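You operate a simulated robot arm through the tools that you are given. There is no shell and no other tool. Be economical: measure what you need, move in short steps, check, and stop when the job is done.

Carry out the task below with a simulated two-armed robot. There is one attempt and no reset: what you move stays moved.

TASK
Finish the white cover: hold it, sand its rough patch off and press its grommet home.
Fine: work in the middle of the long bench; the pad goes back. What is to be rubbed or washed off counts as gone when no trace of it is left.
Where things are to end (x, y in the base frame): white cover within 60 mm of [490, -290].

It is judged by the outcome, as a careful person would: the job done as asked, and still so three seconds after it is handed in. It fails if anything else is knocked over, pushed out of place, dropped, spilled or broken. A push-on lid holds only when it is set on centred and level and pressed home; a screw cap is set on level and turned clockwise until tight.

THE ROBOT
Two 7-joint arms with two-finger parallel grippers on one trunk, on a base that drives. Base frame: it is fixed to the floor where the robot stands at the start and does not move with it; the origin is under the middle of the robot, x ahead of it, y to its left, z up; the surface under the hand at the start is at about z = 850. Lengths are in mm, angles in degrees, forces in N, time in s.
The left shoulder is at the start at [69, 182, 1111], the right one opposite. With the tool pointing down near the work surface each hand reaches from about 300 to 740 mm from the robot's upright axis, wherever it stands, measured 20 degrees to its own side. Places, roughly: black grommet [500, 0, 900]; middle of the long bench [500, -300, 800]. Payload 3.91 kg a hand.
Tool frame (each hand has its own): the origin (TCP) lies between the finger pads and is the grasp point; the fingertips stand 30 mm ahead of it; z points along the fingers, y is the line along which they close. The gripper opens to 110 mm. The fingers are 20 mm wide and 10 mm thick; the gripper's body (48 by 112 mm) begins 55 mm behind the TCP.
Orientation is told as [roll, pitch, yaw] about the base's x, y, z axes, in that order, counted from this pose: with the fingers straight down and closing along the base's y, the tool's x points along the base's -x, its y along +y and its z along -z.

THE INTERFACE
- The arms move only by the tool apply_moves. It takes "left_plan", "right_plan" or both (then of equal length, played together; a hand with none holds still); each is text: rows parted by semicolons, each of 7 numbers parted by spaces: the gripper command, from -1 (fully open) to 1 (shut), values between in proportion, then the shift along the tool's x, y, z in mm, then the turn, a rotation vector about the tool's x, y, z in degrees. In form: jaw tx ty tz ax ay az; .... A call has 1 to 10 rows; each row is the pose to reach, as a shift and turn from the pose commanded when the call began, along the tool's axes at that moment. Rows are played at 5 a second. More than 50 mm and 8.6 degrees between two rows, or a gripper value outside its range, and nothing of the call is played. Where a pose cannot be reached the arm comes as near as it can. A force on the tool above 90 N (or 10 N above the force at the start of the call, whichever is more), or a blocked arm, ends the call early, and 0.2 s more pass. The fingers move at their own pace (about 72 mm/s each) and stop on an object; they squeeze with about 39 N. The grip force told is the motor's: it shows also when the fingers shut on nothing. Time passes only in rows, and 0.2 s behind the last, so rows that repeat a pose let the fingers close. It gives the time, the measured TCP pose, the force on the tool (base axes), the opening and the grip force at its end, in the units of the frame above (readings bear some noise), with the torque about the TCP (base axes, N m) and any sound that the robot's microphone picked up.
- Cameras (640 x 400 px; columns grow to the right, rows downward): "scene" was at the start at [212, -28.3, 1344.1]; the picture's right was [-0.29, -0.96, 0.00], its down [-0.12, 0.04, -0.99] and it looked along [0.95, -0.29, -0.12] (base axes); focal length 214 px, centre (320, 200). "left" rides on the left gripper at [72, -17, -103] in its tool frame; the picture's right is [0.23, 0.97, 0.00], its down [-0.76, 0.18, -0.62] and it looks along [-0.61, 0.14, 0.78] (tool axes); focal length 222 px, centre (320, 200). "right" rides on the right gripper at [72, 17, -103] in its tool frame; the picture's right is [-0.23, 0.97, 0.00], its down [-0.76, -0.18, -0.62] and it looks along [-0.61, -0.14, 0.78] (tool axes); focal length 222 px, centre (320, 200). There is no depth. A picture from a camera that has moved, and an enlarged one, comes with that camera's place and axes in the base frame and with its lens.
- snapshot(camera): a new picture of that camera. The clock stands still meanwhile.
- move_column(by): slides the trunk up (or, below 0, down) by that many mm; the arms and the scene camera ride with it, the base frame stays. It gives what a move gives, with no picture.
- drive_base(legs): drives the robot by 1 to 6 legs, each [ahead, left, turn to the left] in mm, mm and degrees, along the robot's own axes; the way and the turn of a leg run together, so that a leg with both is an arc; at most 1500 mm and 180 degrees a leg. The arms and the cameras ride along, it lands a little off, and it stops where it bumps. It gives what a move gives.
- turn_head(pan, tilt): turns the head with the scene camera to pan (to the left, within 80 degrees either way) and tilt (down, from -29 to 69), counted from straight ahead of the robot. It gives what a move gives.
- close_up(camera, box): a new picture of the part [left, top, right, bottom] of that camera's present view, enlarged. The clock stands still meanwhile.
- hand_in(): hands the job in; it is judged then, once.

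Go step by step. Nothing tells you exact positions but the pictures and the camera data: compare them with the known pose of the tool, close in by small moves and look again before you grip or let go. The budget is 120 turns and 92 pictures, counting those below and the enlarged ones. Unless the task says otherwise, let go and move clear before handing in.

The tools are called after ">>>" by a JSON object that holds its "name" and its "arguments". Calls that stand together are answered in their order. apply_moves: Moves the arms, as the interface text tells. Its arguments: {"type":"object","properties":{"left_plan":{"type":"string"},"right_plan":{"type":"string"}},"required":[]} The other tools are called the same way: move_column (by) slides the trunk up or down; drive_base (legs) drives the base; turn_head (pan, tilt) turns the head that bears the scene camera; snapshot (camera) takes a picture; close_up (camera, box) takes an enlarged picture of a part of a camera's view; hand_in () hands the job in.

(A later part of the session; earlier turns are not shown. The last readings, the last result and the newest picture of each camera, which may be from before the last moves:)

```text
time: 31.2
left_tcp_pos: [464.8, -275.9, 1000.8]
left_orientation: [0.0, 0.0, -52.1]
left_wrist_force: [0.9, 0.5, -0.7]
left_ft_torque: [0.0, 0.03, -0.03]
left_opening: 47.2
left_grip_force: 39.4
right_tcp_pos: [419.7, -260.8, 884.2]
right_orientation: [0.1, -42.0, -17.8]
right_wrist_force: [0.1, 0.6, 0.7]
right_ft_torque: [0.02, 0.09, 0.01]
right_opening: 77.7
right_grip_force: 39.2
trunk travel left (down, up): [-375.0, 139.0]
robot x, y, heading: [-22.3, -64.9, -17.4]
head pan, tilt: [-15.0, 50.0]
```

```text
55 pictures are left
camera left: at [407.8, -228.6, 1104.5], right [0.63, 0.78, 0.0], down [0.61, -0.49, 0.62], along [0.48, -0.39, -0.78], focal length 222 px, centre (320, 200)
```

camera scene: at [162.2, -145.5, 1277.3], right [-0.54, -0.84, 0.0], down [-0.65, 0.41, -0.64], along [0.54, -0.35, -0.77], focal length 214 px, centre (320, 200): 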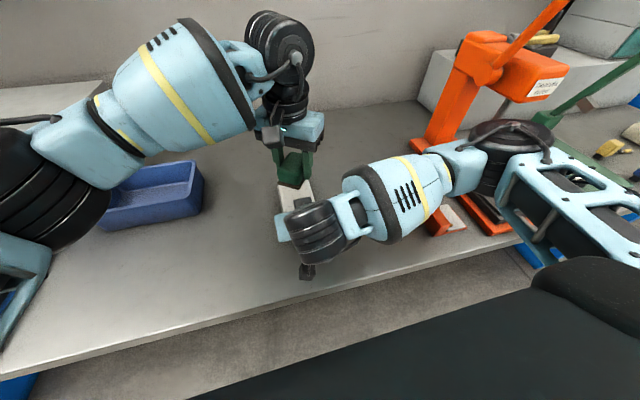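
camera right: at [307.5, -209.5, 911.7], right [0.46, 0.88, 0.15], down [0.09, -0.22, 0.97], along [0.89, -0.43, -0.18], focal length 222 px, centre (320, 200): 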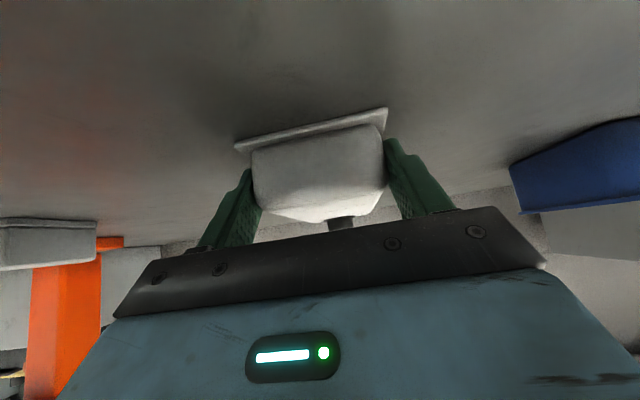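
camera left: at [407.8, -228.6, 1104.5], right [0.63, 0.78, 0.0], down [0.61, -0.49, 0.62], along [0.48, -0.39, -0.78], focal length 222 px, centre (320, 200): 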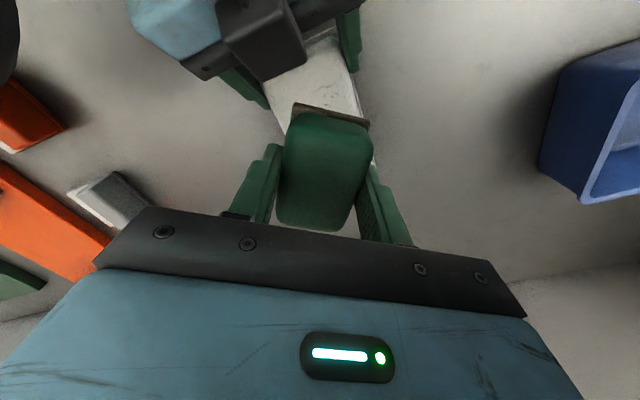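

The pad is over the cover with some room. I look closer at the gap between the right gripper and the pad.

>>> {"name": "close_up", "arguments": {"camera": "left", "box": [120, 0, 420, 200]}}

>>> {"name": "close_up", "arguments": {"camera": "scene", "box": [230, 90, 400, 290]}}

```text
2.00 times, centred on (270, 100) of left
camera zoom: at [407.8, -228.6, 1104.5], right [0.63, 0.78, 0.0], down [0.61, -0.49, 0.62], along [0.48, -0.39, -0.78], focal length 444 px, centre (420, 400)
```

zoom: 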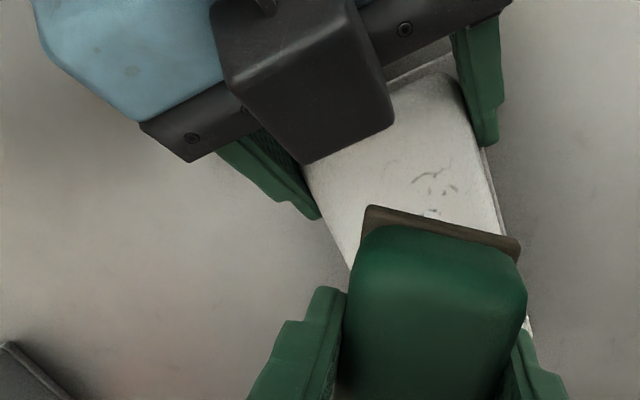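

```text
2.00 times, centred on (315, 190) of scene
camera zoom: at [162.2, -145.5, 1277.3], right [-0.54, -0.84, 0.0], down [-0.65, 0.41, -0.64], along [0.54, -0.35, -0.77], focal length 429 px, centre (330, 220)
```

zoom: 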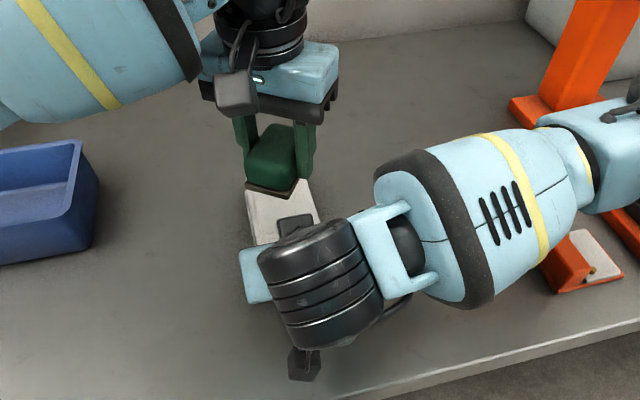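

The right gripper carries a box on its top side near the pad, so I turn the left hand 8° more, shift slightly forward, and descend to just above the cover for another look.

>>> {"name": "apply_moves", "arguments": {"left_plan": "1 -2.5 1.7 0 0 0 8; 1 -2.5 1.7 20 0 0 8; 1 -2.5 1.7 40 0 0 8; 1 -2.5 1.7 58 0 0 8; 1 -2.5 1.7 58 0 0 8"}}

>>> {"name": "snapshot", "arguments": {"camera": "left"}}

>>> {"name": "close_up", "arguments": {"camera": "scene", "box": [230, 90, 400, 290]}}

```text
time: 32.4
left_tcp_pos: [468.9, -277.4, 945.0]
left_orientation: [0.1, 0.0, -60.1]
left_wrist_force: [-0.4, -0.4, -1.5]
left_ft_torque: [0.0, -0.01, -0.01]
left_opening: 47.5
left_grip_force: 39.1
right_tcp_pos: [418.4, -262.7, 884.4]
right_orientation: [0.2, -41.9, -17.8]
right_wrist_force: [-0.6, -0.2, 0.1]
right_ft_torque: [-0.01, 0.06, 0.04]
right_opening: 77.4
right_grip_force: 39.3
trunk travel left (down, up): [-375.0, 139.0]
robot x, y, heading: [-21.3, -62.0, -17.7]
head pan, tilt: [-15.0, 50.0]
```

```text
52 pictures are left
camera left: at [417.3, -223.3, 1047.8], right [0.73, 0.68, 0.0], down [0.53, -0.57, 0.62], along [0.42, -0.46, -0.78], focal length 222 px, centre (320, 200)
```

left: 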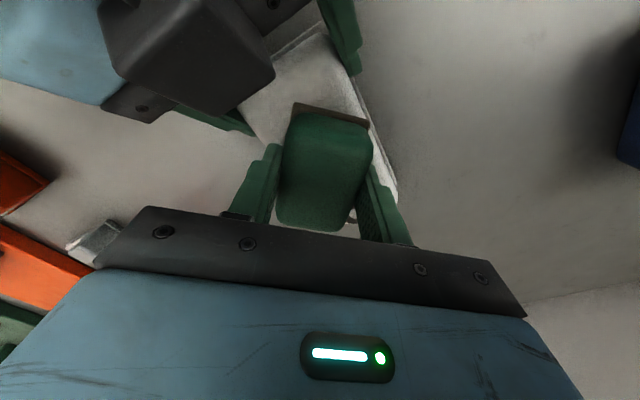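

```text
2.00 times, centred on (315, 190) of scene
camera zoom: at [161.8, -146.1, 1277.4], right [-0.54, -0.84, 0.0], down [-0.65, 0.41, -0.64], along [0.54, -0.35, -0.77], focal length 429 px, centre (330, 220)
```

zoom: 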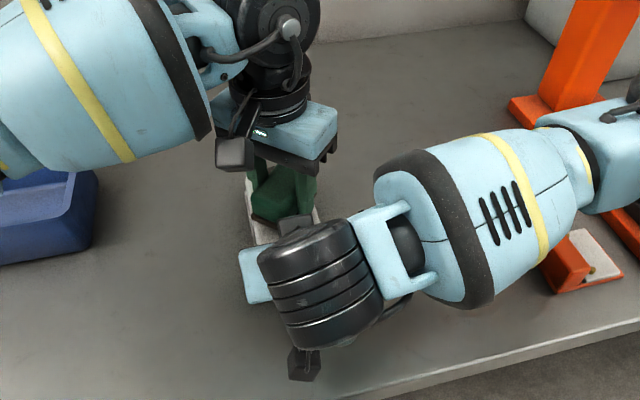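

There is clearance. I descend in small steps until the pad touches.

>>> {"name": "apply_moves", "arguments": {"left_plan": "1 0 0 8 0 0 0; 1 0 0 14 0 0 0; 1 0 0 17 0 0 0; 1 0 0 19 0 0 0; 1 0 0 19 0 0 0"}}

>>> {"name": "snapshot", "arguments": {"camera": "left"}}

```text
time: 33.6
left_tcp_pos: [467.8, -278.5, 927.4]
left_orientation: [0.1, -0.2, -60.2]
left_wrist_force: [-5.6, 2.0, 29.3]
left_ft_torque: [0.5, 0.38, -0.02]
left_opening: 47.3
left_grip_force: 39.1
right_tcp_pos: [419.6, -262.4, 881.6]
right_orientation: [0.0, -41.9, -17.8]
right_wrist_force: [10.8, -0.5, -12.1]
right_ft_torque: [-0.21, -0.14, 0.21]
right_opening: 77.4
right_grip_force: 39.0
trunk travel left (down, up): [-375.0, 139.0]
robot x, y, heading: [-21.1, -64.5, -17.8]
head pan, tilt: [-15.0, 50.0]
```

```text
50 pictures are left
camera left: at [417.4, -222.9, 1031.0], right [0.73, 0.68, 0.0], down [0.53, -0.57, 0.63], along [0.43, -0.46, -0.78], focal length 222 px, centre (320, 200)
```

left: 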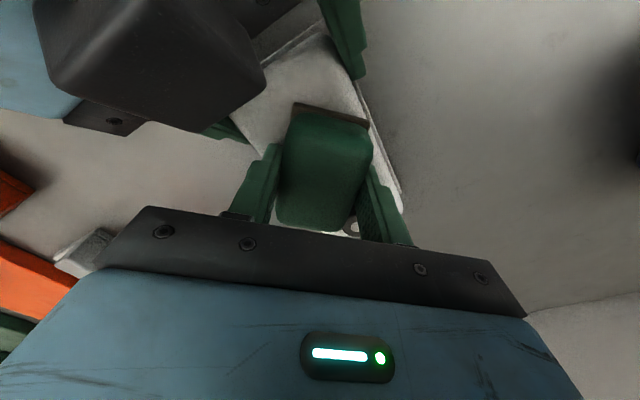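

The pad bears on the cover with about 29 N. I rub back and forth across the patch.

>>> {"name": "apply_moves", "arguments": {"left_plan": "1 5 5.5 19 0 0 0; 1 9.4 10.4 19 0 0 0; 1 0 0 19 0 0 0; 1 -10 -11 19 0 0 0; 1 0 0 19 0 0 0; 1 9.4 10.4 19 0 0 0; 1 3.7 -3.4 19 0 0 0; 1 -6 -14 19 0 0 0; 1 3.7 -3.4 19 0 0 0; 1 0 0 19 0 0 0"}}

```text
time: 34.5
left_tcp_pos: [471.3, -278.1, 922.8]
left_orientation: [0.3, -0.6, -59.9]
left_wrist_force: [-1.5, 9.2, 19.9]
left_ft_torque: [0.07, 0.31, -0.24]
left_opening: 47.1
left_grip_force: 39.6
right_tcp_pos: [419.0, -263.9, 885.1]
right_orientation: [-0.1, -42.3, -17.9]
right_wrist_force: [-3.5, -0.3, 15.3]
right_ft_torque: [-0.18, 0.38, -0.2]
right_opening: 77.6
right_grip_force: 38.9
trunk travel left (down, up): [-375.0, 139.0]
robot x, y, heading: [-22.0, -64.4, -17.7]
head pan, tilt: [-15.0, 50.0]
stopped in row 4 (left hand): the force on the tool passed its limit at 96 N (the readings are from after the stop); the commanded pose is now the measured one
```

I wrongly repeated the descent, which over-pressed; the call stopped at 96 N. I lift the pad off and inspect.

>>> {"name": "apply_moves", "arguments": {"left_plan": "1 0 0 -6 0 0 0; 1 0 0 -40 0 0 0; 1 0 0 -75 0 0 0; 1 0 0 -75 0 0 0"}}

>>> {"name": "snapshot", "arguments": {"camera": "left"}}

>>> {"name": "snapshot", "arguments": {"camera": "right"}}

>>> {"name": "close_up", "arguments": {"camera": "scene", "box": [230, 90, 400, 290]}}

```text
time: 35.5
left_tcp_pos: [469.4, -278.6, 994.0]
left_orientation: [0.3, -0.7, -60.0]
left_wrist_force: [-0.5, -0.5, -0.5]
left_ft_torque: [-0.01, 0.01, -0.02]
left_opening: 47.4
left_grip_force: 39.1
right_tcp_pos: [417.6, -263.4, 883.8]
right_orientation: [-0.1, -42.2, -17.9]
right_wrist_force: [-2.3, 2.3, 28.3]
right_ft_torque: [-0.04, -0.63, 0.26]
right_opening: 77.1
right_grip_force: 38.7
trunk travel left (down, up): [-375.0, 139.0]
robot x, y, heading: [-20.2, -67.3, -17.5]
head pan, tilt: [-15.0, 50.0]
```

```text
49 pictures are left
camera left: at [417.9, -222.3, 1095.3], right [0.73, 0.68, 0.0], down [0.53, -0.57, 0.63], along [0.43, -0.46, -0.78], focal length 222 px, centre (320, 200)
```

left: 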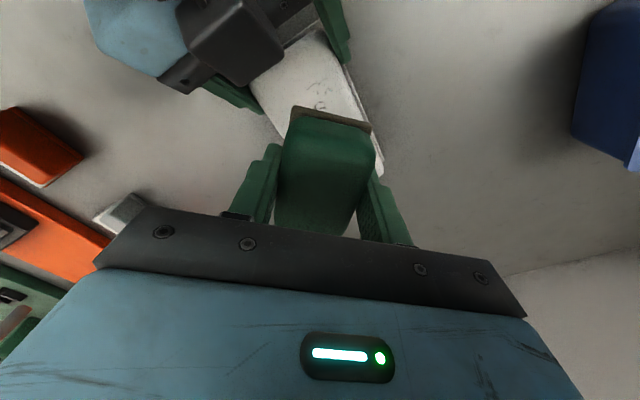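

```text
48 pictures are left
camera right: at [306.9, -209.8, 912.7], right [0.46, 0.87, 0.15], down [0.08, -0.21, 0.97], along [0.88, -0.44, -0.17], focal length 222 px, centre (320, 200)
```

right: 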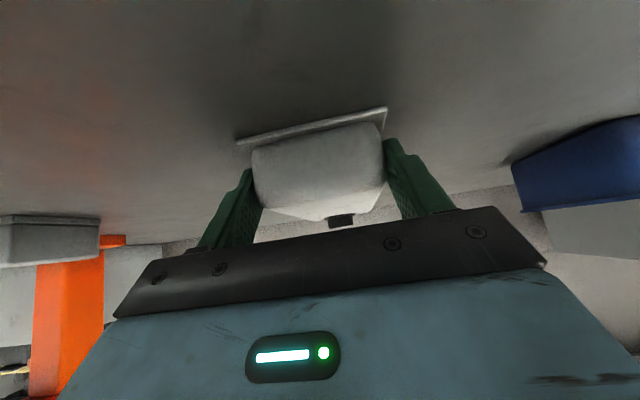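

```text
2.00 times, centred on (315, 190) of scene
camera zoom: at [159.8, -144.7, 1277.8], right [-0.54, -0.84, 0.0], down [-0.64, 0.41, -0.64], along [0.54, -0.35, -0.76], focal length 429 px, centre (330, 220)
```

zoom: 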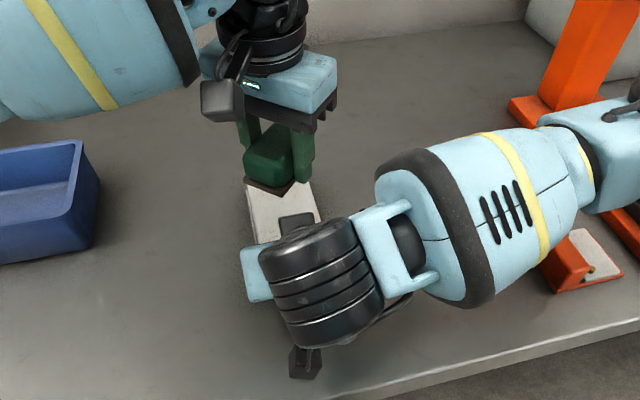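

The cover is still held; patch traces remain. I relieve the right grip, straighten the left hand, and look at the patch.

>>> {"name": "apply_moves", "arguments": {"left_plan": "1 0 0 0 0.3 0.7 0; 1 0 0 0 0.3 0.7 0; 1 0 0 0 0.3 0.7 0; 1 0 0 0 0.3 0.7 0; 1 0 0 0 0.3 0.7 0", "right_plan": "0 0 0 0 0 0 0; 0 0 0 0 0 0 0; 0.2 0 0 0 0 0 0; 1 0 0 0 0 0 0; 1 0 0 0 0 0 0"}}

>>> {"name": "close_up", "arguments": {"camera": "left", "box": [200, 0, 420, 150]}}

```text
time: 36.7
left_tcp_pos: [470.2, -278.0, 993.3]
left_orientation: [0.0, 0.1, -60.0]
left_wrist_force: [-0.6, 0.0, -1.4]
left_ft_torque: [0.01, 0.0, 0.0]
left_opening: 47.3
left_grip_force: 39.0
right_tcp_pos: [419.3, -263.0, 884.2]
right_orientation: [-0.2, -42.2, -18.0]
right_wrist_force: [-1.1, 2.4, 29.6]
right_ft_torque: [0.0, -0.28, 0.17]
right_opening: 77.4
right_grip_force: 38.9
trunk travel left (down, up): [-375.0, 139.0]
robot x, y, heading: [-21.8, -62.5, -17.7]
head pan, tilt: [-15.0, 50.0]
```

```text
2.67 times, centred on (310, 75) of left
camera zoom: at [419.6, -223.2, 1096.2], right [0.73, 0.68, 0.0], down [0.54, -0.57, 0.62], along [0.43, -0.45, -0.78], focal length 592 px, centre (347, 533)
```

zoom: 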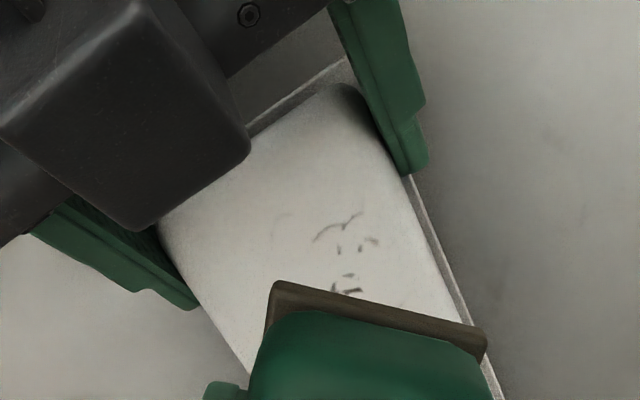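

The jaw value 0 did not open past the cover. I open properly to about 95 mm and re-close.

>>> {"name": "apply_moves", "arguments": {"right_plan": "-0.7 0 0 0 0 0 0; -0.7 0 0 0 0 0 0; -0.7 0 0 0 0 0 0"}}

>>> {"name": "close_up", "arguments": {"camera": "right", "box": [200, 80, 460, 240]}}

```text
time: 37.5
left_tcp_pos: [472.0, -278.3, 992.3]
left_orientation: [-0.1, 0.2, -60.0]
left_wrist_force: [0.2, -0.7, -0.5]
left_ft_torque: [-0.02, 0.0, 0.03]
left_opening: 47.4
left_grip_force: 38.8
right_tcp_pos: [418.8, -264.4, 881.7]
right_orientation: [-0.2, -41.8, -17.8]
right_wrist_force: [-1.5, 0.5, 0.3]
right_ft_torque: [-0.02, 0.01, 0.01]
right_opening: 93.5
right_grip_force: 0.2
trunk travel left (down, up): [-375.0, 139.0]
robot x, y, heading: [-21.9, -67.0, -17.8]
head pan, tilt: [-15.0, 50.0]
```

```text
2.46 times, centred on (330, 160) of right
camera zoom: at [307.4, -210.9, 910.4], right [0.46, 0.87, 0.15], down [0.09, -0.21, 0.97], along [0.88, -0.44, -0.18], focal length 547 px, centre (295, 298)
```

zoom: 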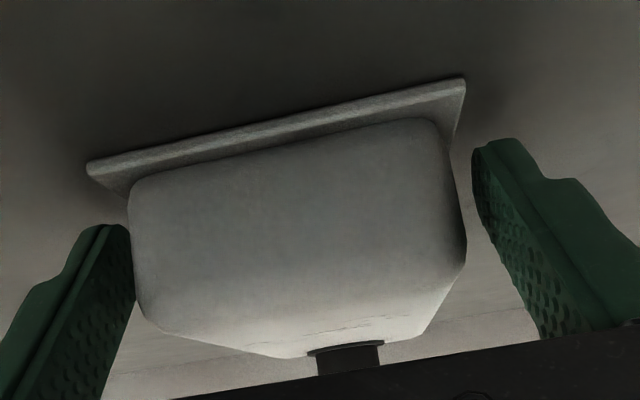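

Force gone; hand is 1–2 mm off centre. I recentre, move back 8 mm for more clearance, and close again.

>>> {"name": "apply_moves", "arguments": {"right_plan": "-0.7 5.3 1.5 -6.1 0 0 0; -0.7 5.3 1.5 -6.1 0 0 0; 1 5.3 1.5 -6.1 0 0 0; 1 5.3 1.5 -6.1 0 0 0; 1 5.3 1.5 -6.1 0 0 0"}}

```text
time: 38.7
left_tcp_pos: [472.0, -278.1, 991.6]
left_orientation: [-0.1, 0.3, -60.0]
left_wrist_force: [-1.0, 0.8, -1.3]
left_ft_torque: [0.01, -0.01, -0.01]
left_opening: 47.3
left_grip_force: 39.4
right_tcp_pos: [412.0, -260.5, 883.3]
right_orientation: [-0.4, -41.8, -17.8]
right_wrist_force: [0.3, -1.1, -0.2]
right_ft_torque: [-0.04, -0.05, -0.02]
right_opening: 77.1
right_grip_force: 39.3
trunk travel left (down, up): [-375.0, 139.0]
robot x, y, heading: [-18.0, -63.0, -17.5]
head pan, tilt: [-15.0, 50.0]
```

The grip is now free of load. Remaining traces lie toward the near left (n -25…-45, e +5…+22 from cover centre). I move the pad over them and descend to just above contact.

>>> {"name": "apply_moves", "arguments": {"left_plan": "1 13.9 -0.2 10 0 0 0; 1 13.9 -0.2 35 0 0 0; 1 13.9 -0.2 55 0 0 0; 1 13.9 -0.2 62 0 0 0; 1 13.9 -0.2 64 0 0 0; 1 13.9 -0.2 64 0 0 0"}}

>>> {"name": "snapshot", "arguments": {"camera": "left"}}

```text
time: 40.1
left_tcp_pos: [465.5, -266.5, 928.7]
left_orientation: [0.0, 0.3, -60.0]
left_wrist_force: [0.6, -0.5, -1.4]
left_ft_torque: [0.01, 0.0, -0.01]
left_opening: 47.3
left_grip_force: 39.1
right_tcp_pos: [412.1, -260.2, 883.4]
right_orientation: [-0.2, -41.9, -17.8]
right_wrist_force: [-0.3, 0.3, -0.3]
right_ft_torque: [0.01, -0.02, 0.03]
right_opening: 77.5
right_grip_force: 39.1
trunk travel left (down, up): [-375.0, 139.0]
robot x, y, heading: [-18.1, -67.0, -17.7]
head pan, tilt: [-15.0, 50.0]
```

```text
44 pictures are left
camera left: at [414.2, -212.0, 1032.1], right [0.73, 0.68, 0.0], down [0.54, -0.57, 0.62], along [0.42, -0.45, -0.78], focal length 222 px, centre (320, 200)
```

left: 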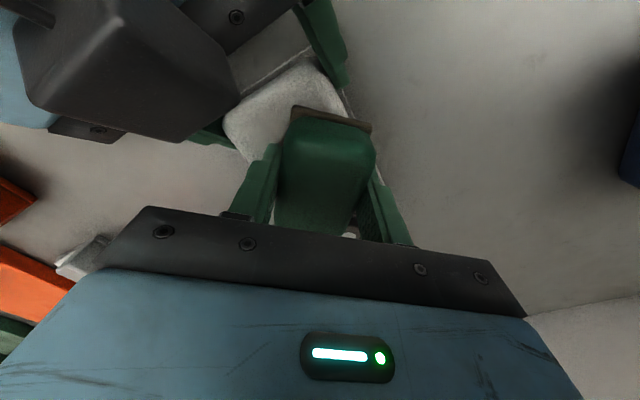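

No contact yet at 928.7. I lower in 1.5 mm steps.

>>> {"name": "apply_moves", "arguments": {"left_plan": "1 0 0 1.5 0 0 0; 1 0 0 3 0 0 0; 1 0 0 4 0 0 0"}}

```text
time: 40.9
left_tcp_pos: [466.1, -266.7, 925.3]
left_orientation: [-0.1, 0.2, -60.0]
left_wrist_force: [0.5, -0.1, -0.5]
left_ft_torque: [-0.01, -0.03, 0.01]
left_opening: 47.4
left_grip_force: 39.2
right_tcp_pos: [411.6, -261.4, 882.9]
right_orientation: [-0.3, -41.9, -17.9]
right_wrist_force: [-0.1, -0.5, 0.0]
right_ft_torque: [0.0, 0.01, 0.03]
right_opening: 77.5
right_grip_force: 39.4
trunk travel left (down, up): [-375.0, 139.0]
robot x, y, heading: [-19.0, -65.6, -17.5]
head pan, tilt: [-15.0, 50.0]
```

>>> {"name": "apply_moves", "arguments": {"left_plan": "1 0 0 1 0 0 0; 1 0 0 2 0 0 0; 1 0 0 3 0 0 0"}}

```text
time: 41.7
left_tcp_pos: [464.9, -267.1, 922.9]
left_orientation: [0.0, 0.0, -60.0]
left_wrist_force: [-2.2, 1.8, 3.3]
left_ft_torque: [-0.13, -0.1, -0.02]
left_opening: 47.2
left_grip_force: 38.9
right_tcp_pos: [412.0, -260.3, 882.9]
right_orientation: [-0.4, -41.9, -18.0]
right_wrist_force: [1.9, -0.6, -1.6]
right_ft_torque: [0.18, 0.12, 0.05]
right_opening: 77.6
right_grip_force: 39.1
trunk travel left (down, up): [-375.0, 139.0]
robot x, y, heading: [-20.5, -64.3, -17.4]
head pan, tilt: [-15.0, 50.0]
```

Light contact at 922.9. I press about 1.5 mm further and rub in strokes.

>>> {"name": "apply_moves", "arguments": {"left_plan": "1 0 0 1.5 0 0 0; 1 6.7 7.4 1.5 0 0 0; 1 0 0 1.5 0 0 0; 1 -8 -8.9 1.5 0 0 0; 1 0 0 1.5 0 0 0; 1 7.4 6.2 1.5 0 0 0; 1 3.7 -3.4 1.5 0 0 0; 1 -4.3 -12.3 1.5 0 0 0; 1 3.7 -3.4 1.5 0 0 0; 1 0 0 1.5 0 0 0"}}

```text
time: 43.9
left_tcp_pos: [462.4, -269.3, 922.7]
left_orientation: [-0.4, 0.2, -60.3]
left_wrist_force: [-13.6, -5.1, 16.5]
left_ft_torque: [-0.6, -0.12, -0.49]
left_opening: 47.4
left_grip_force: 38.7
right_tcp_pos: [411.7, -259.6, 882.9]
right_orientation: [-0.2, -42.0, -17.9]
right_wrist_force: [11.5, 7.6, -10.5]
right_ft_torque: [0.2, 0.73, 1.0]
right_opening: 77.5
right_grip_force: 39.0
trunk travel left (down, up): [-375.0, 139.0]
robot x, y, heading: [-21.4, -66.8, -17.7]
head pan, tilt: [-15.0, 50.0]
```

Rubbing works with about 16 N. A second pass with longer and further-forward strokes.

>>> {"name": "apply_moves", "arguments": {"left_plan": "1 6.7 7.4 0 0 0 0; 1 -4.4 4 0 0 0 0; 1 -12 -5 0 0 0 0; 1 -4.4 4 0 0 0 0; 1 4 12 0 0 0 0; 1 0 0 0 0 0 0; 1 -9 -10 0 0 0 0; 1 0 0 0 0 0 0; 1 10 4 0 0 0 0; 1 0 0 0 0 0 0"}}

>>> {"name": "apply_moves", "arguments": {"left_plan": "1 0 0 -10 0 0 0; 1 -10 5 -40 0 0 0; 1 -30 15 -75 0 0 0; 1 -50 25 -75 0 0 0; 1 -50 25 -75 0 0 0"}}

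>>> {"name": "snapshot", "arguments": {"camera": "left"}}

>>> {"name": "close_up", "arguments": {"camera": "left", "box": [200, 0, 420, 150]}}

```text
time: 46.1
left_tcp_pos: [464.0, -263.2, 921.5]
left_orientation: [-0.1, 0.1, -59.8]
left_wrist_force: [-3.9, 12.8, 17.1]
left_ft_torque: [-0.18, -0.09, 0.05]
left_opening: 47.3
left_grip_force: 39.1
right_tcp_pos: [411.6, -262.3, 883.3]
right_orientation: [-0.4, -42.0, -18.2]
right_wrist_force: [5.7, -10.1, -2.9]
right_ft_torque: [1.15, 0.25, -0.44]
right_opening: 77.3
right_grip_force: 38.7
trunk travel left (down, up): [-375.0, 139.0]
robot x, y, heading: [-19.7, -64.6, -17.8]
head pan, tilt: [-15.0, 50.0]
```

```text
time: 47.3
left_tcp_pos: [512.7, -296.9, 995.3]
left_orientation: [-0.1, 0.2, -60.0]
left_wrist_force: [0.6, 0.5, -0.5]
left_ft_torque: [-0.03, 0.03, -0.02]
left_opening: 47.2
left_grip_force: 38.6
right_tcp_pos: [411.0, -259.8, 882.8]
right_orientation: [-0.3, -42.0, -17.9]
right_wrist_force: [-0.6, 0.2, 5.1]
right_ft_torque: [0.08, -0.51, 0.0]
right_opening: 77.5
right_grip_force: 38.9
trunk travel left (down, up): [-375.0, 139.0]
robot x, y, heading: [-21.9, -61.8, -17.4]
head pan, tilt: [-15.0, 50.0]
```

```text
43 pictures are left
camera left: at [462.6, -241.5, 1099.0], right [0.73, 0.68, 0.0], down [0.54, -0.57, 0.62], along [0.42, -0.45, -0.78], focal length 222 px, centre (320, 200)
```

left: 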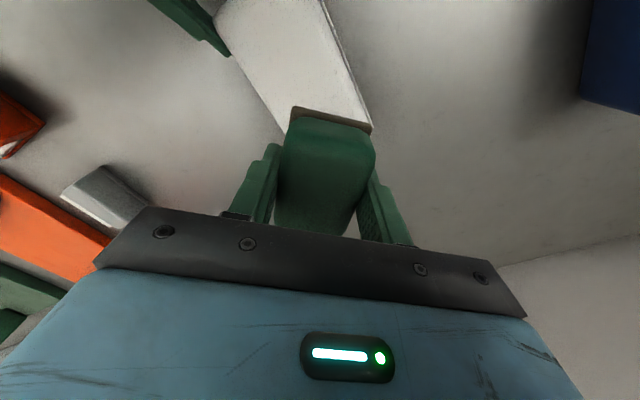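

```text
2.67 times, centred on (310, 75) of left
camera zoom: at [462.6, -241.5, 1099.0], right [0.73, 0.68, 0.0], down [0.54, -0.57, 0.62], along [0.42, -0.45, -0.78], focal length 592 px, centre (347, 533)
```

zoom: 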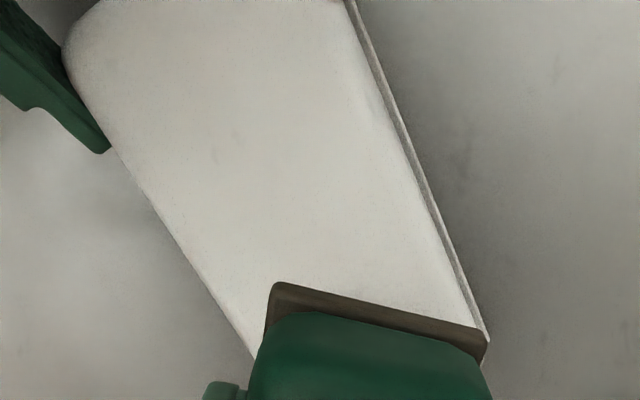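

The patch looks almost gone; I see a possible faint arc. I enlarge to check for traces.

>>> {"name": "close_up", "arguments": {"camera": "left", "box": [230, 20, 330, 90]}}

>>> {"name": "close_up", "arguments": {"camera": "left", "box": [270, 50, 370, 120]}}

```text
5.71 times, centred on (280, 55) of left
camera zoom: at [462.6, -241.5, 1099.0], right [0.73, 0.68, 0.0], down [0.54, -0.57, 0.62], along [0.42, -0.45, -0.78], focal length 1269 px, centre (549, 1029)
```

zoom: 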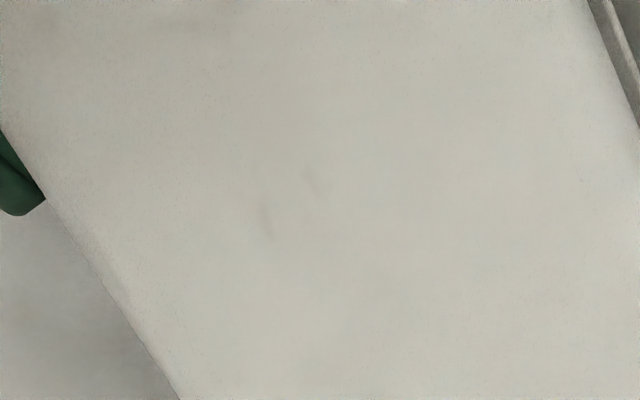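

```text
5.71 times, centred on (320, 85) of left
camera zoom: at [462.6, -241.5, 1099.0], right [0.73, 0.68, 0.0], down [0.54, -0.57, 0.62], along [0.42, -0.45, -0.78], focal length 1269 px, centre (320, 857)
```

zoom: 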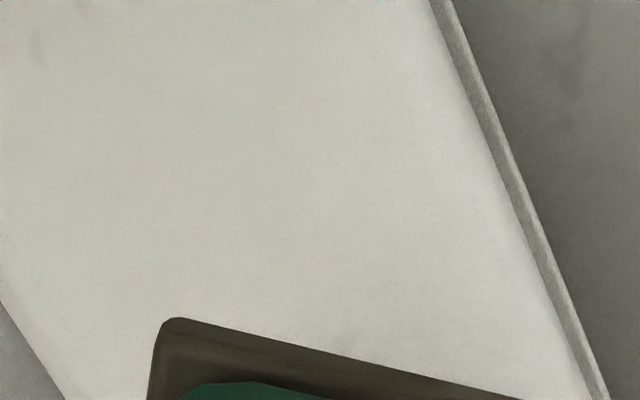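

A very faint trace remains around n -31, e -5…-15. I bring the pad back over it, touch down and rub again.

>>> {"name": "apply_moves", "arguments": {"left_plan": "1 20 -19 0 0 0 0; 1 39.9 -38.4 0 0 0 0; 1 39.9 -38.4 35 0 0 0; 1 39.9 -38.4 60 0 0 0; 1 39.9 -38.4 70 0 0 0; 1 39.9 -38.4 72 0 0 0; 1 39.9 -38.4 73.5 0 0 0; 1 39.9 -38.4 73.5 0 0 0"}}

```text
time: 49.1
left_tcp_pos: [457.7, -282.1, 922.3]
left_orientation: [0.0, 0.1, -60.0]
left_wrist_force: [0.0, 0.3, -0.1]
left_ft_torque: [-0.02, -0.04, -0.03]
left_opening: 47.4
left_grip_force: 39.4
right_tcp_pos: [411.4, -260.2, 883.2]
right_orientation: [-0.4, -41.9, -17.8]
right_wrist_force: [-1.1, -1.0, 7.0]
right_ft_torque: [0.17, -0.26, -0.07]
right_opening: 77.4
right_grip_force: 38.6
trunk travel left (down, up): [-375.0, 139.0]
robot x, y, heading: [-19.1, -64.0, -17.6]
head pan, tilt: [-15.0, 50.0]
```

Just at contact. I press 2.5 mm further and rub.

>>> {"name": "apply_moves", "arguments": {"left_plan": "1 0 0 2.5 0 0 0; 1 5.4 5.9 2.5 0 0 0; 1 -4 -4.4 2.5 0 0 0; 1 5.4 5.9 2.5 0 0 0; 1 -4 -4.4 2.5 0 0 0; 1 -3.7 3.4 2.5 0 0 0; 1 3 10 2.5 0 0 0; 1 -8 -1 2.5 0 0 0; 1 4 -3 2.5 0 0 0; 1 0 0 2.5 0 0 0"}}

>>> {"name": "apply_moves", "arguments": {"left_plan": "1 5.4 5.9 0.5 0 0 0; 1 14 12 0.5 0 0 0; 1 5.4 5.9 0.5 0 0 0; 1 -4 -4.4 0.5 0 0 0; 1 5.4 5.9 0.5 0 0 0; 1 -4 12 0.5 0 0 0; 1 -10 2 0.5 0 0 0; 1 0 8 0.5 0 0 0; 1 5 0 0.5 0 0 0; 1 0 0 0 0 0 0"}}

>>> {"name": "apply_moves", "arguments": {"left_plan": "1 0 0 -10 0 0 0; 1 -10 10 -40 0 0 0; 1 -25 25 -75 0 0 0; 1 -43 41 -75 0 0 0; 1 -43 41 -75 0 0 0"}}

>>> {"name": "close_up", "arguments": {"camera": "left", "box": [230, 20, 330, 90]}}

>>> {"name": "close_up", "arguments": {"camera": "left", "box": [200, 0, 420, 150]}}

```text
time: 51.3
left_tcp_pos: [456.6, -281.3, 922.9]
left_orientation: [0.0, 0.1, -60.1]
left_wrist_force: [-0.8, 5.4, 27.6]
left_ft_torque: [-0.23, -0.53, 0.09]
left_opening: 47.5
left_grip_force: 39.3
right_tcp_pos: [409.5, -260.1, 882.5]
right_orientation: [-0.3, -41.9, -17.8]
right_wrist_force: [-1.3, -6.9, 0.0]
right_ft_torque: [0.43, 1.13, -0.09]
right_opening: 77.6
right_grip_force: 39.0
trunk travel left (down, up): [-375.0, 139.0]
robot x, y, heading: [-20.9, -65.7, -17.7]
head pan, tilt: [-15.0, 50.0]
```

```text
time: 53.5
left_tcp_pos: [458.5, -277.9, 921.4]
left_orientation: [0.2, 0.0, -59.9]
left_wrist_force: [8.8, 11.8, 29.0]
left_ft_torque: [-0.26, -0.23, 0.07]
left_opening: 47.4
left_grip_force: 39.2
right_tcp_pos: [409.6, -258.5, 885.2]
right_orientation: [-0.3, -41.9, -17.9]
right_wrist_force: [-12.2, -0.9, 3.9]
right_ft_torque: [1.12, 0.49, -0.39]
right_opening: 77.3
right_grip_force: 39.3
trunk travel left (down, up): [-375.0, 139.0]
robot x, y, heading: [-20.8, -62.2, -17.7]
head pan, tilt: [-15.0, 50.0]
```

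```text
time: 54.7
left_tcp_pos: [516.4, -296.7, 994.6]
left_orientation: [-0.1, 0.1, -59.9]
left_wrist_force: [0.2, 0.7, -1.6]
left_ft_torque: [0.02, -0.01, 0.0]
left_opening: 47.2
left_grip_force: 39.3
right_tcp_pos: [412.6, -261.2, 884.1]
right_orientation: [-0.1, -42.1, -17.9]
right_wrist_force: [4.3, -2.0, 13.5]
right_ft_torque: [-0.19, -0.02, -0.02]
right_opening: 77.5
right_grip_force: 38.5
trunk travel left (down, up): [-375.0, 139.0]
robot x, y, heading: [-21.1, -66.9, -17.8]
head pan, tilt: [-15.0, 50.0]
```

```text
5.71 times, centred on (280, 55) of left
camera zoom: at [465.2, -243.0, 1097.9], right [0.73, 0.68, 0.0], down [0.54, -0.57, 0.62], along [0.42, -0.45, -0.78], focal length 1269 px, centre (549, 1029)
```

zoom: 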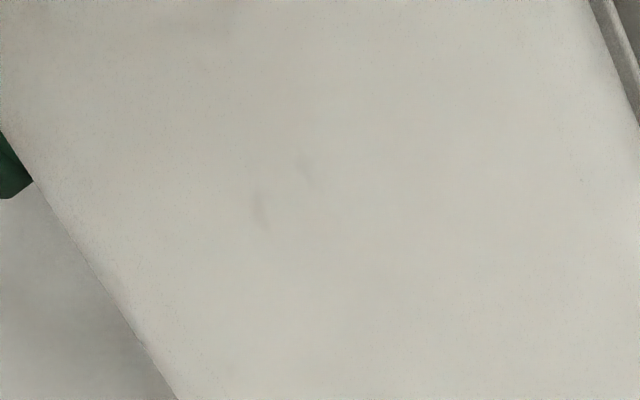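

```text
2.67 times, centred on (310, 75) of left
camera zoom: at [465.2, -243.0, 1097.9], right [0.73, 0.68, 0.0], down [0.54, -0.57, 0.62], along [0.42, -0.45, -0.78], focal length 592 px, centre (347, 533)
```

zoom: 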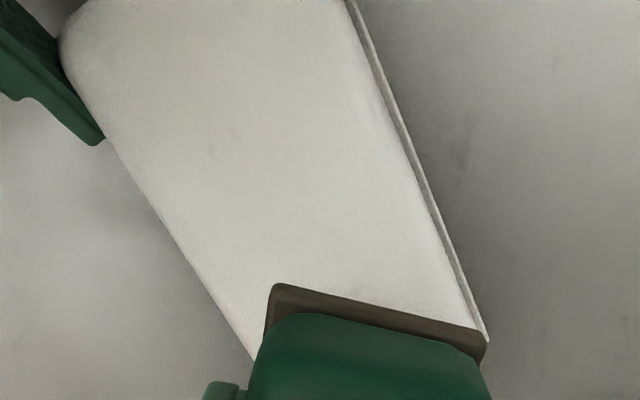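

A faint trace persists near n -30, e -12. I centre the pad right on it and rub with more pressure.

>>> {"name": "apply_moves", "arguments": {"left_plan": "1 20 -24 0 0 0 0; 1 41.2 -48.2 0 0 0 0; 1 41.2 -48.2 35 0 0 0; 1 41.2 -48.2 60 0 0 0; 1 41.2 -48.2 70 0 0 0; 1 41.2 -48.2 73 0 0 0; 1 41.2 -48.2 74.5 0 0 0; 1 41.2 -48.2 76 0 0 0; 1 41.2 -48.2 76 0 0 0"}}

>>> {"name": "snapshot", "arguments": {"camera": "left"}}

```text
time: 56.7
left_tcp_pos: [452.7, -286.5, 922.0]
left_orientation: [0.0, -0.1, -60.0]
left_wrist_force: [-1.3, 2.6, 22.0]
left_ft_torque: [-0.08, -0.17, -0.13]
left_opening: 47.3
left_grip_force: 39.2
right_tcp_pos: [410.7, -259.5, 883.8]
right_orientation: [-0.2, -41.9, -17.8]
right_wrist_force: [7.3, -3.0, 13.5]
right_ft_torque: [0.5, -0.13, 0.17]
right_opening: 77.6
right_grip_force: 38.8
trunk travel left (down, up): [-375.0, 139.0]
robot x, y, heading: [-22.9, -66.5, -17.3]
head pan, tilt: [-15.0, 50.0]
```

```text
37 pictures are left
camera left: at [401.7, -231.4, 1025.0], right [0.73, 0.68, 0.0], down [0.53, -0.57, 0.62], along [0.43, -0.46, -0.78], focal length 222 px, centre (320, 200)
```

left: 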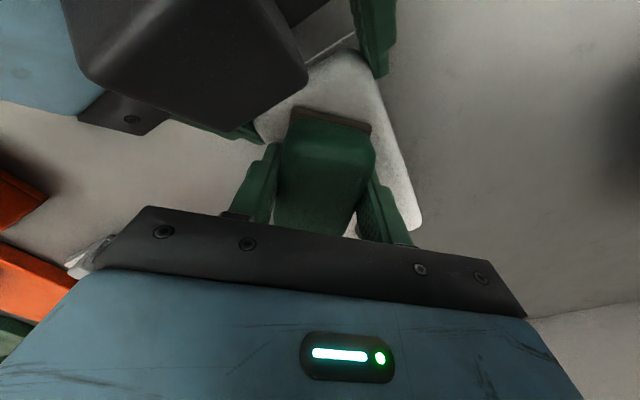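

Good contact at 22 N. Rubbing again with repeated strokes.

>>> {"name": "apply_moves", "arguments": {"left_plan": "1 0 8 0.7 0 0 0; 1 0 -3 0.7 0 0 0; 1 0 8 0.7 0 0 0; 1 0 -3 0.7 0 0 0; 1 -8 0 0.7 0 0 0; 1 3 3 0.7 0 0 0; 1 -8 6 0.7 0 0 0; 1 3 0 0.7 0 0 0; 1 -4 8 0.7 0 0 0; 1 0 0 0.7 0 0 0"}}

>>> {"name": "apply_moves", "arguments": {"left_plan": "1 0 8 0.3 0 0 0; 1 0 -3 0.3 0 0 0; 1 0 8 0.3 0 0 0; 1 0 -3 0.3 0 0 0; 1 -8 0 0.3 0 0 0; 1 3 3 0.3 0 0 0; 1 -8 6 0.3 0 0 0; 1 3 0 0.3 0 0 0; 1 -4 8 0.3 0 0 0; 1 0 0 0 0 0 0"}}

>>> {"name": "apply_moves", "arguments": {"left_plan": "1 0 0 -10 0 0 0; 1 -10 10 -40 0 0 0; 1 -25 30 -75 0 0 0; 1 -43 50 -75 0 0 0; 1 -43 50 -75 0 0 0"}}

>>> {"name": "close_up", "arguments": {"camera": "left", "box": [230, 10, 360, 100]}}

```text
time: 58.9
left_tcp_pos: [455.1, -286.2, 920.4]
left_orientation: [0.2, -0.4, -59.6]
left_wrist_force: [12.8, -6.2, 29.5]
left_ft_torque: [-0.32, 0.09, 0.01]
left_opening: 47.5
left_grip_force: 38.9
right_tcp_pos: [409.1, -257.5, 885.4]
right_orientation: [-0.2, -41.9, -17.6]
right_wrist_force: [-13.7, 7.1, 7.0]
right_ft_torque: [0.39, -1.12, -0.13]
right_opening: 77.4
right_grip_force: 39.4
trunk travel left (down, up): [-375.0, 139.0]
robot x, y, heading: [-19.1, -66.7, -17.7]
head pan, tilt: [-15.0, 50.0]
```

```text
time: 61.1
left_tcp_pos: [454.3, -288.2, 921.1]
left_orientation: [0.1, -0.3, -59.9]
left_wrist_force: [1.1, 2.2, 41.9]
left_ft_torque: [0.03, 0.21, -0.71]
left_opening: 47.4
left_grip_force: 38.5
right_tcp_pos: [409.9, -261.1, 883.1]
right_orientation: [-0.3, -42.0, -17.9]
right_wrist_force: [1.8, -8.9, -7.2]
right_ft_torque: [-0.04, -1.15, -0.25]
right_opening: 77.4
right_grip_force: 39.2
trunk travel left (down, up): [-375.0, 139.0]
robot x, y, heading: [-21.7, -63.1, -17.5]
head pan, tilt: [-15.0, 50.0]
```

```text
time: 62.3
left_tcp_pos: [520.3, -298.9, 994.0]
left_orientation: [0.1, 0.1, -60.0]
left_wrist_force: [-0.2, 0.7, -0.9]
left_ft_torque: [0.01, 0.01, -0.04]
left_opening: 47.1
left_grip_force: 38.9
right_tcp_pos: [411.3, -259.8, 883.8]
right_orientation: [-0.2, -42.0, -17.7]
right_wrist_force: [1.2, 3.9, 10.6]
right_ft_torque: [-0.05, -0.12, 0.1]
right_opening: 77.5
right_grip_force: 38.8
trunk travel left (down, up): [-375.0, 139.0]
robot x, y, heading: [-18.1, -67.1, -17.6]
head pan, tilt: [-15.0, 50.0]
```

```text
4.44 times, centred on (295, 55) of left
camera zoom: at [469.2, -244.4, 1097.8], right [0.73, 0.68, 0.0], down [0.54, -0.57, 0.62], along [0.42, -0.45, -0.78], focal length 987 px, centre (431, 844)
```

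zoom: 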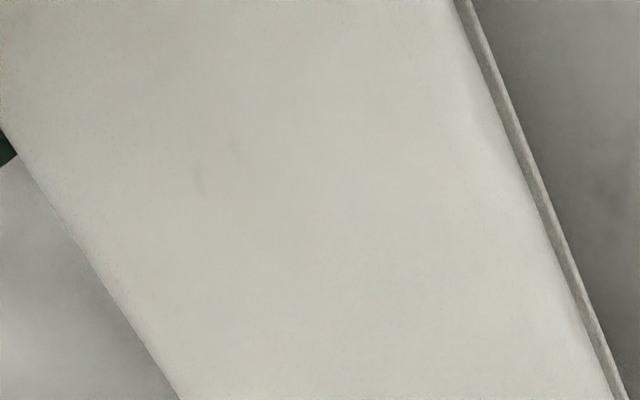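

The remaining smudge is unchanged by repeated rubbing right on it, so I take it for surface texture; I'll recheck closely later. Now I carry the pad back toward its original place.

>>> {"name": "apply_moves", "arguments": {"left_plan": "1 40 19 0 0 0 -4.2; 1 80 38 0 0 0 -8.5; 1 120 57 0 0 0 -12.7; 1 160 76 0 0 0 -16.9; 1 200 95 0 0 0 -21.1; 1 240 114 0 0 0 -25.4; 1 280 133 0 0 0 -29.6; 1 320 152 0 0 0 -33.8; 1 360 171 0 0 0 -38; 1 398.5 189.7 0 0 0 -42.3"}}

>>> {"name": "snapshot", "arguments": {"camera": "left"}}

>>> {"name": "snapshot", "arguments": {"camera": "scene"}}

```text
time: 64.5
left_tcp_pos: [481.9, 145.5, 993.9]
left_orientation: [0.1, 0.1, -17.7]
left_wrist_force: [-0.6, -0.5, -1.1]
left_ft_torque: [0.02, 0.02, -0.02]
left_opening: 47.3
left_grip_force: 39.3
right_tcp_pos: [411.1, -260.5, 882.9]
right_orientation: [-0.2, -42.1, -17.9]
right_wrist_force: [-0.9, -1.5, 17.8]
right_ft_torque: [-0.2, -0.63, -0.47]
right_opening: 77.6
right_grip_force: 38.9
trunk travel left (down, up): [-375.0, 139.0]
robot x, y, heading: [-23.5, -62.5, -17.5]
head pan, tilt: [-15.0, 50.0]
```

```text
35 pictures are left
camera left: at [407.1, 150.8, 1096.6], right [0.08, 1.0, 0.0], down [0.78, -0.06, 0.62], along [0.62, -0.05, -0.78], focal length 222 px, centre (320, 200)
```

left: 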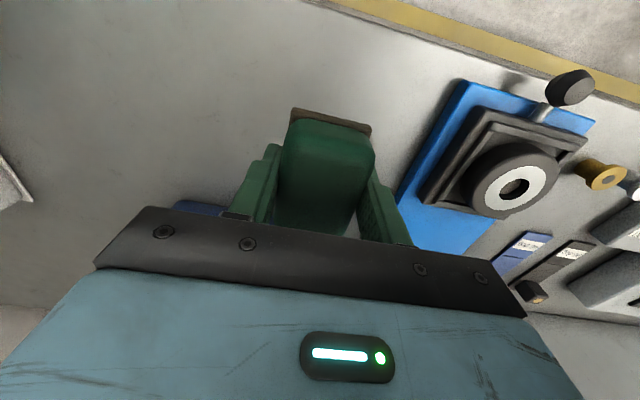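

```text
34 pictures are left
camera scene: at [160.7, -145.0, 1277.6], right [-0.54, -0.84, 0.0], down [-0.64, 0.41, -0.64], along [0.54, -0.35, -0.77], focal length 214 px, centre (320, 200)
```

scene: 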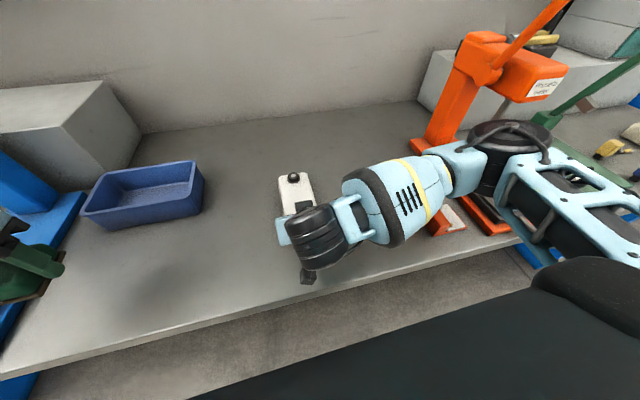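

I align over the pad's original place and lower it until it touches the bench.

>>> {"name": "apply_moves", "arguments": {"left_plan": "1 -4.2 -2.9 35 0 0 0; 1 -4.2 -2.9 70 0 0 0; 1 -4.2 -2.9 95 0 0 0; 1 -4.2 -2.9 104 0 0 0; 1 -4.2 -2.9 107 0 0 0; 1 -4.2 -2.9 109 0 0 0; 1 -4.2 -2.9 109 0 0 0"}}

```text
time: 66.1
left_tcp_pos: [485.0, 137.2, 887.0]
left_orientation: [-0.1, 0.1, -17.7]
left_wrist_force: [0.5, -0.5, -0.2]
left_ft_torque: [-0.02, 0.01, 0.0]
left_opening: 47.4
left_grip_force: 38.4
right_tcp_pos: [410.5, -261.0, 882.9]
right_orientation: [-0.2, -42.0, -17.8]
right_wrist_force: [0.4, 0.8, 17.5]
right_ft_torque: [0.11, -0.28, 0.08]
right_opening: 76.9
right_grip_force: 39.1
trunk travel left (down, up): [-375.0, 139.0]
robot x, y, heading: [-18.2, -70.3, -17.4]
head pan, tilt: [-15.0, 50.0]
```

>>> {"name": "apply_moves", "arguments": {"left_plan": "1 0 4 1 0 0 0; 1 0 4 2 0 0 0; 1 0 4 3 0 0 0; 1 0 4 4 0 0 0"}}

```text
time: 67.1
left_tcp_pos: [485.1, 140.8, 881.7]
left_orientation: [0.1, 0.1, -17.7]
left_wrist_force: [1.2, -0.1, -0.6]
left_ft_torque: [0.02, -0.04, -0.01]
left_opening: 47.4
left_grip_force: 38.8
right_tcp_pos: [411.6, -259.4, 882.9]
right_orientation: [-0.3, -42.0, -17.8]
right_wrist_force: [-0.9, 3.1, 16.8]
right_ft_torque: [0.18, -0.2, 0.06]
right_opening: 77.4
right_grip_force: 38.7
trunk travel left (down, up): [-375.0, 139.0]
robot x, y, heading: [-20.6, -68.3, -17.5]
head pan, tilt: [-15.0, 50.0]
```

>>> {"name": "apply_moves", "arguments": {"left_plan": "1 0 0 0.7 0 0 0; 1 0 0 1.4 0 0 0; 1 0 0 1.4 0 0 0"}}

>>> {"name": "close_up", "arguments": {"camera": "left", "box": [220, 80, 420, 250]}}

```text
time: 67.9
left_tcp_pos: [486.4, 141.1, 880.0]
left_orientation: [0.2, 0.1, -17.7]
left_wrist_force: [-1.4, 1.8, 3.4]
left_ft_torque: [-0.07, -0.1, 0.02]
left_opening: 47.3
left_grip_force: 39.2
right_tcp_pos: [411.6, -260.6, 883.5]
right_orientation: [-0.3, -42.0, -17.8]
right_wrist_force: [2.2, 2.2, 14.8]
right_ft_torque: [0.22, -0.13, 0.07]
right_opening: 77.3
right_grip_force: 38.6
trunk travel left (down, up): [-375.0, 139.0]
robot x, y, heading: [-20.6, -63.8, -17.6]
head pan, tilt: [-15.0, 50.0]
```

```text
2.35 times, centred on (320, 165) of left
camera zoom: at [412.1, 146.9, 983.5], right [0.08, 1.0, 0.0], down [0.78, -0.06, 0.62], along [0.62, -0.05, -0.78], focal length 523 px, centre (320, 282)
```

zoom: 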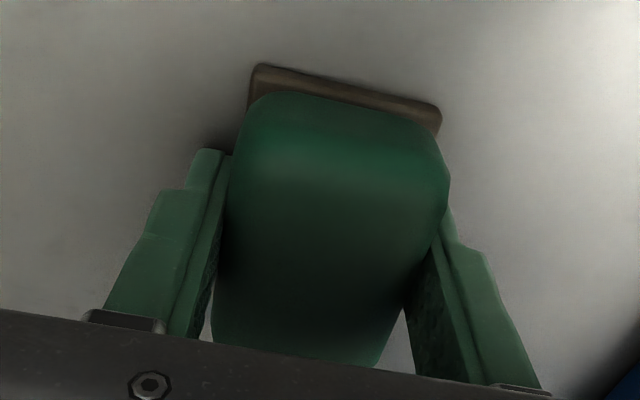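

The pad touches the bench at its old place. I release and rise.

>>> {"name": "apply_moves", "arguments": {"left_plan": "0 0 0 0 0 0 0; -1 0 0 0 0 0 0; -1 0 0 0 0 0 0; -1 0 0 -30 0 0 0; -1 0 0 -75 0 0 0; -1 0 0 -120 0 0 0; -1 0 0 -120 0 0 0"}}

>>> {"name": "snapshot", "arguments": {"camera": "left"}}

```text
time: 69.5
left_tcp_pos: [484.7, 140.3, 999.0]
left_orientation: [0.0, 0.2, -17.7]
left_wrist_force: [-0.2, 0.3, 0.7]
left_ft_torque: [0.03, 0.0, -0.01]
left_opening: 110.2
left_grip_force: 0.1
right_tcp_pos: [411.0, -260.0, 883.2]
right_orientation: [-0.3, -42.0, -17.9]
right_wrist_force: [-0.6, 0.7, 14.1]
right_ft_torque: [0.12, -0.13, 0.04]
right_opening: 77.6
right_grip_force: 39.0
trunk travel left (down, up): [-375.0, 139.0]
robot x, y, heading: [-20.6, -64.1, -17.8]
head pan, tilt: [-15.0, 50.0]
```

```text
32 pictures are left
camera left: at [410.6, 145.9, 1103.1], right [0.08, 1.0, 0.0], down [0.78, -0.06, 0.62], along [0.62, -0.05, -0.78], focal length 222 px, centre (320, 200)
```

left: 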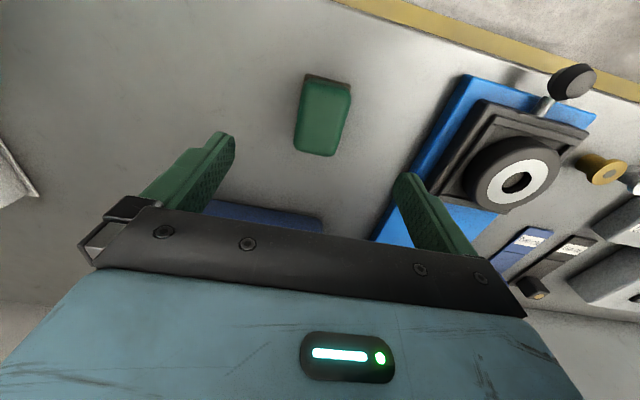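

The pad is back. Next the left hand, fingers closed, goes above the cover to view and then press the grommet.

>>> {"name": "apply_moves", "arguments": {"left_plan": "1 -12 -40 -10 0 0 0; 1 -24 -80 -20 0 0 0; 1 -36 -120 -30 0 0 0; 1 -48 -160 -30 0 0 0; 1 -60 -200 -30 0 0 0; 1 -75 -241 -30 0 0 0; 1 -90 -282 -30 0 0 0; 1 -105 -322 -30 0 0 0; 1 -115 -362 -30 0 0 0; 1 -115 -402 -30 0 0 0"}}

>>> {"name": "snapshot", "arguments": {"camera": "left"}}

```text
time: 71.7
left_tcp_pos: [476.7, -280.2, 1030.8]
left_orientation: [0.2, 0.1, -17.6]
left_wrist_force: [0.4, -0.4, 0.2]
left_ft_torque: [-0.01, -0.02, -0.02]
left_opening: 0.0
left_grip_force: 37.5
right_tcp_pos: [410.1, -260.3, 883.1]
right_orientation: [-0.3, -42.0, -17.8]
right_wrist_force: [-2.5, -1.6, 12.7]
right_ft_torque: [0.1, -0.26, 0.28]
right_opening: 77.5
right_grip_force: 39.2
trunk travel left (down, up): [-375.0, 139.0]
robot x, y, heading: [-24.4, -63.9, -17.4]
head pan, tilt: [-15.0, 50.0]
```

```text
31 pictures are left
camera left: at [402.7, -274.0, 1133.5], right [0.08, 1.0, 0.0], down [0.78, -0.06, 0.62], along [0.62, -0.05, -0.78], focal length 222 px, centre (320, 200)
```

left: 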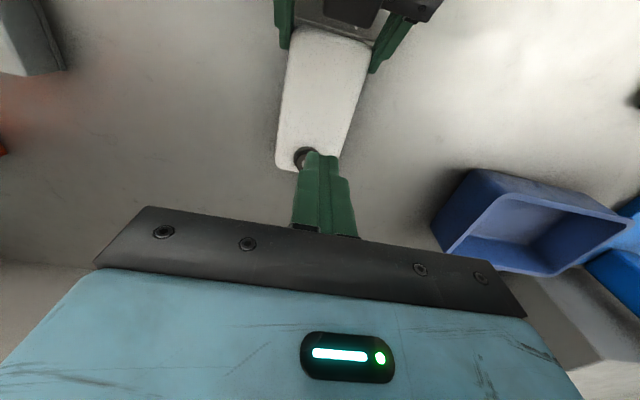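

Good view of the cover top. I enlarge for traces and for the grommet position.

>>> {"name": "close_up", "arguments": {"camera": "left", "box": [265, 20, 385, 100]}}

>>> {"name": "close_up", "arguments": {"camera": "left", "box": [255, 80, 375, 180]}}

```text
5.00 times, centred on (325, 60) of left
camera zoom: at [402.7, -274.0, 1133.5], right [0.08, 1.0, 0.0], down [0.78, -0.06, 0.62], along [0.62, -0.05, -0.78], focal length 1111 px, centre (295, 900)
```

zoom: 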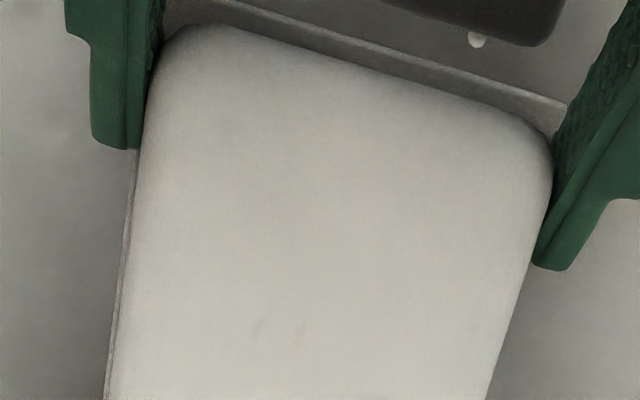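

```text
4.00 times, centred on (315, 130) of left
camera zoom: at [402.7, -274.0, 1133.5], right [0.08, 1.0, 0.0], down [0.78, -0.06, 0.62], along [0.62, -0.05, -0.78], focal length 888 px, centre (340, 480)
```

zoom: 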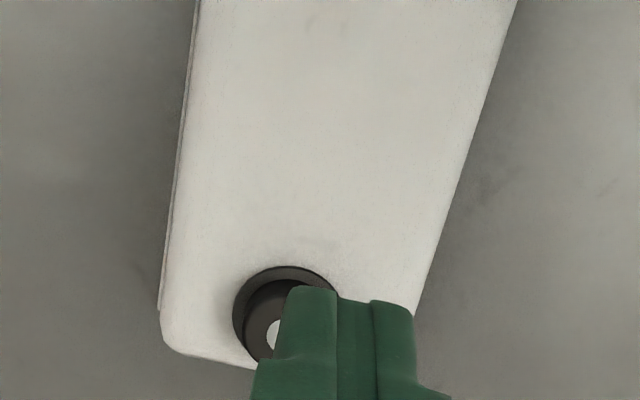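

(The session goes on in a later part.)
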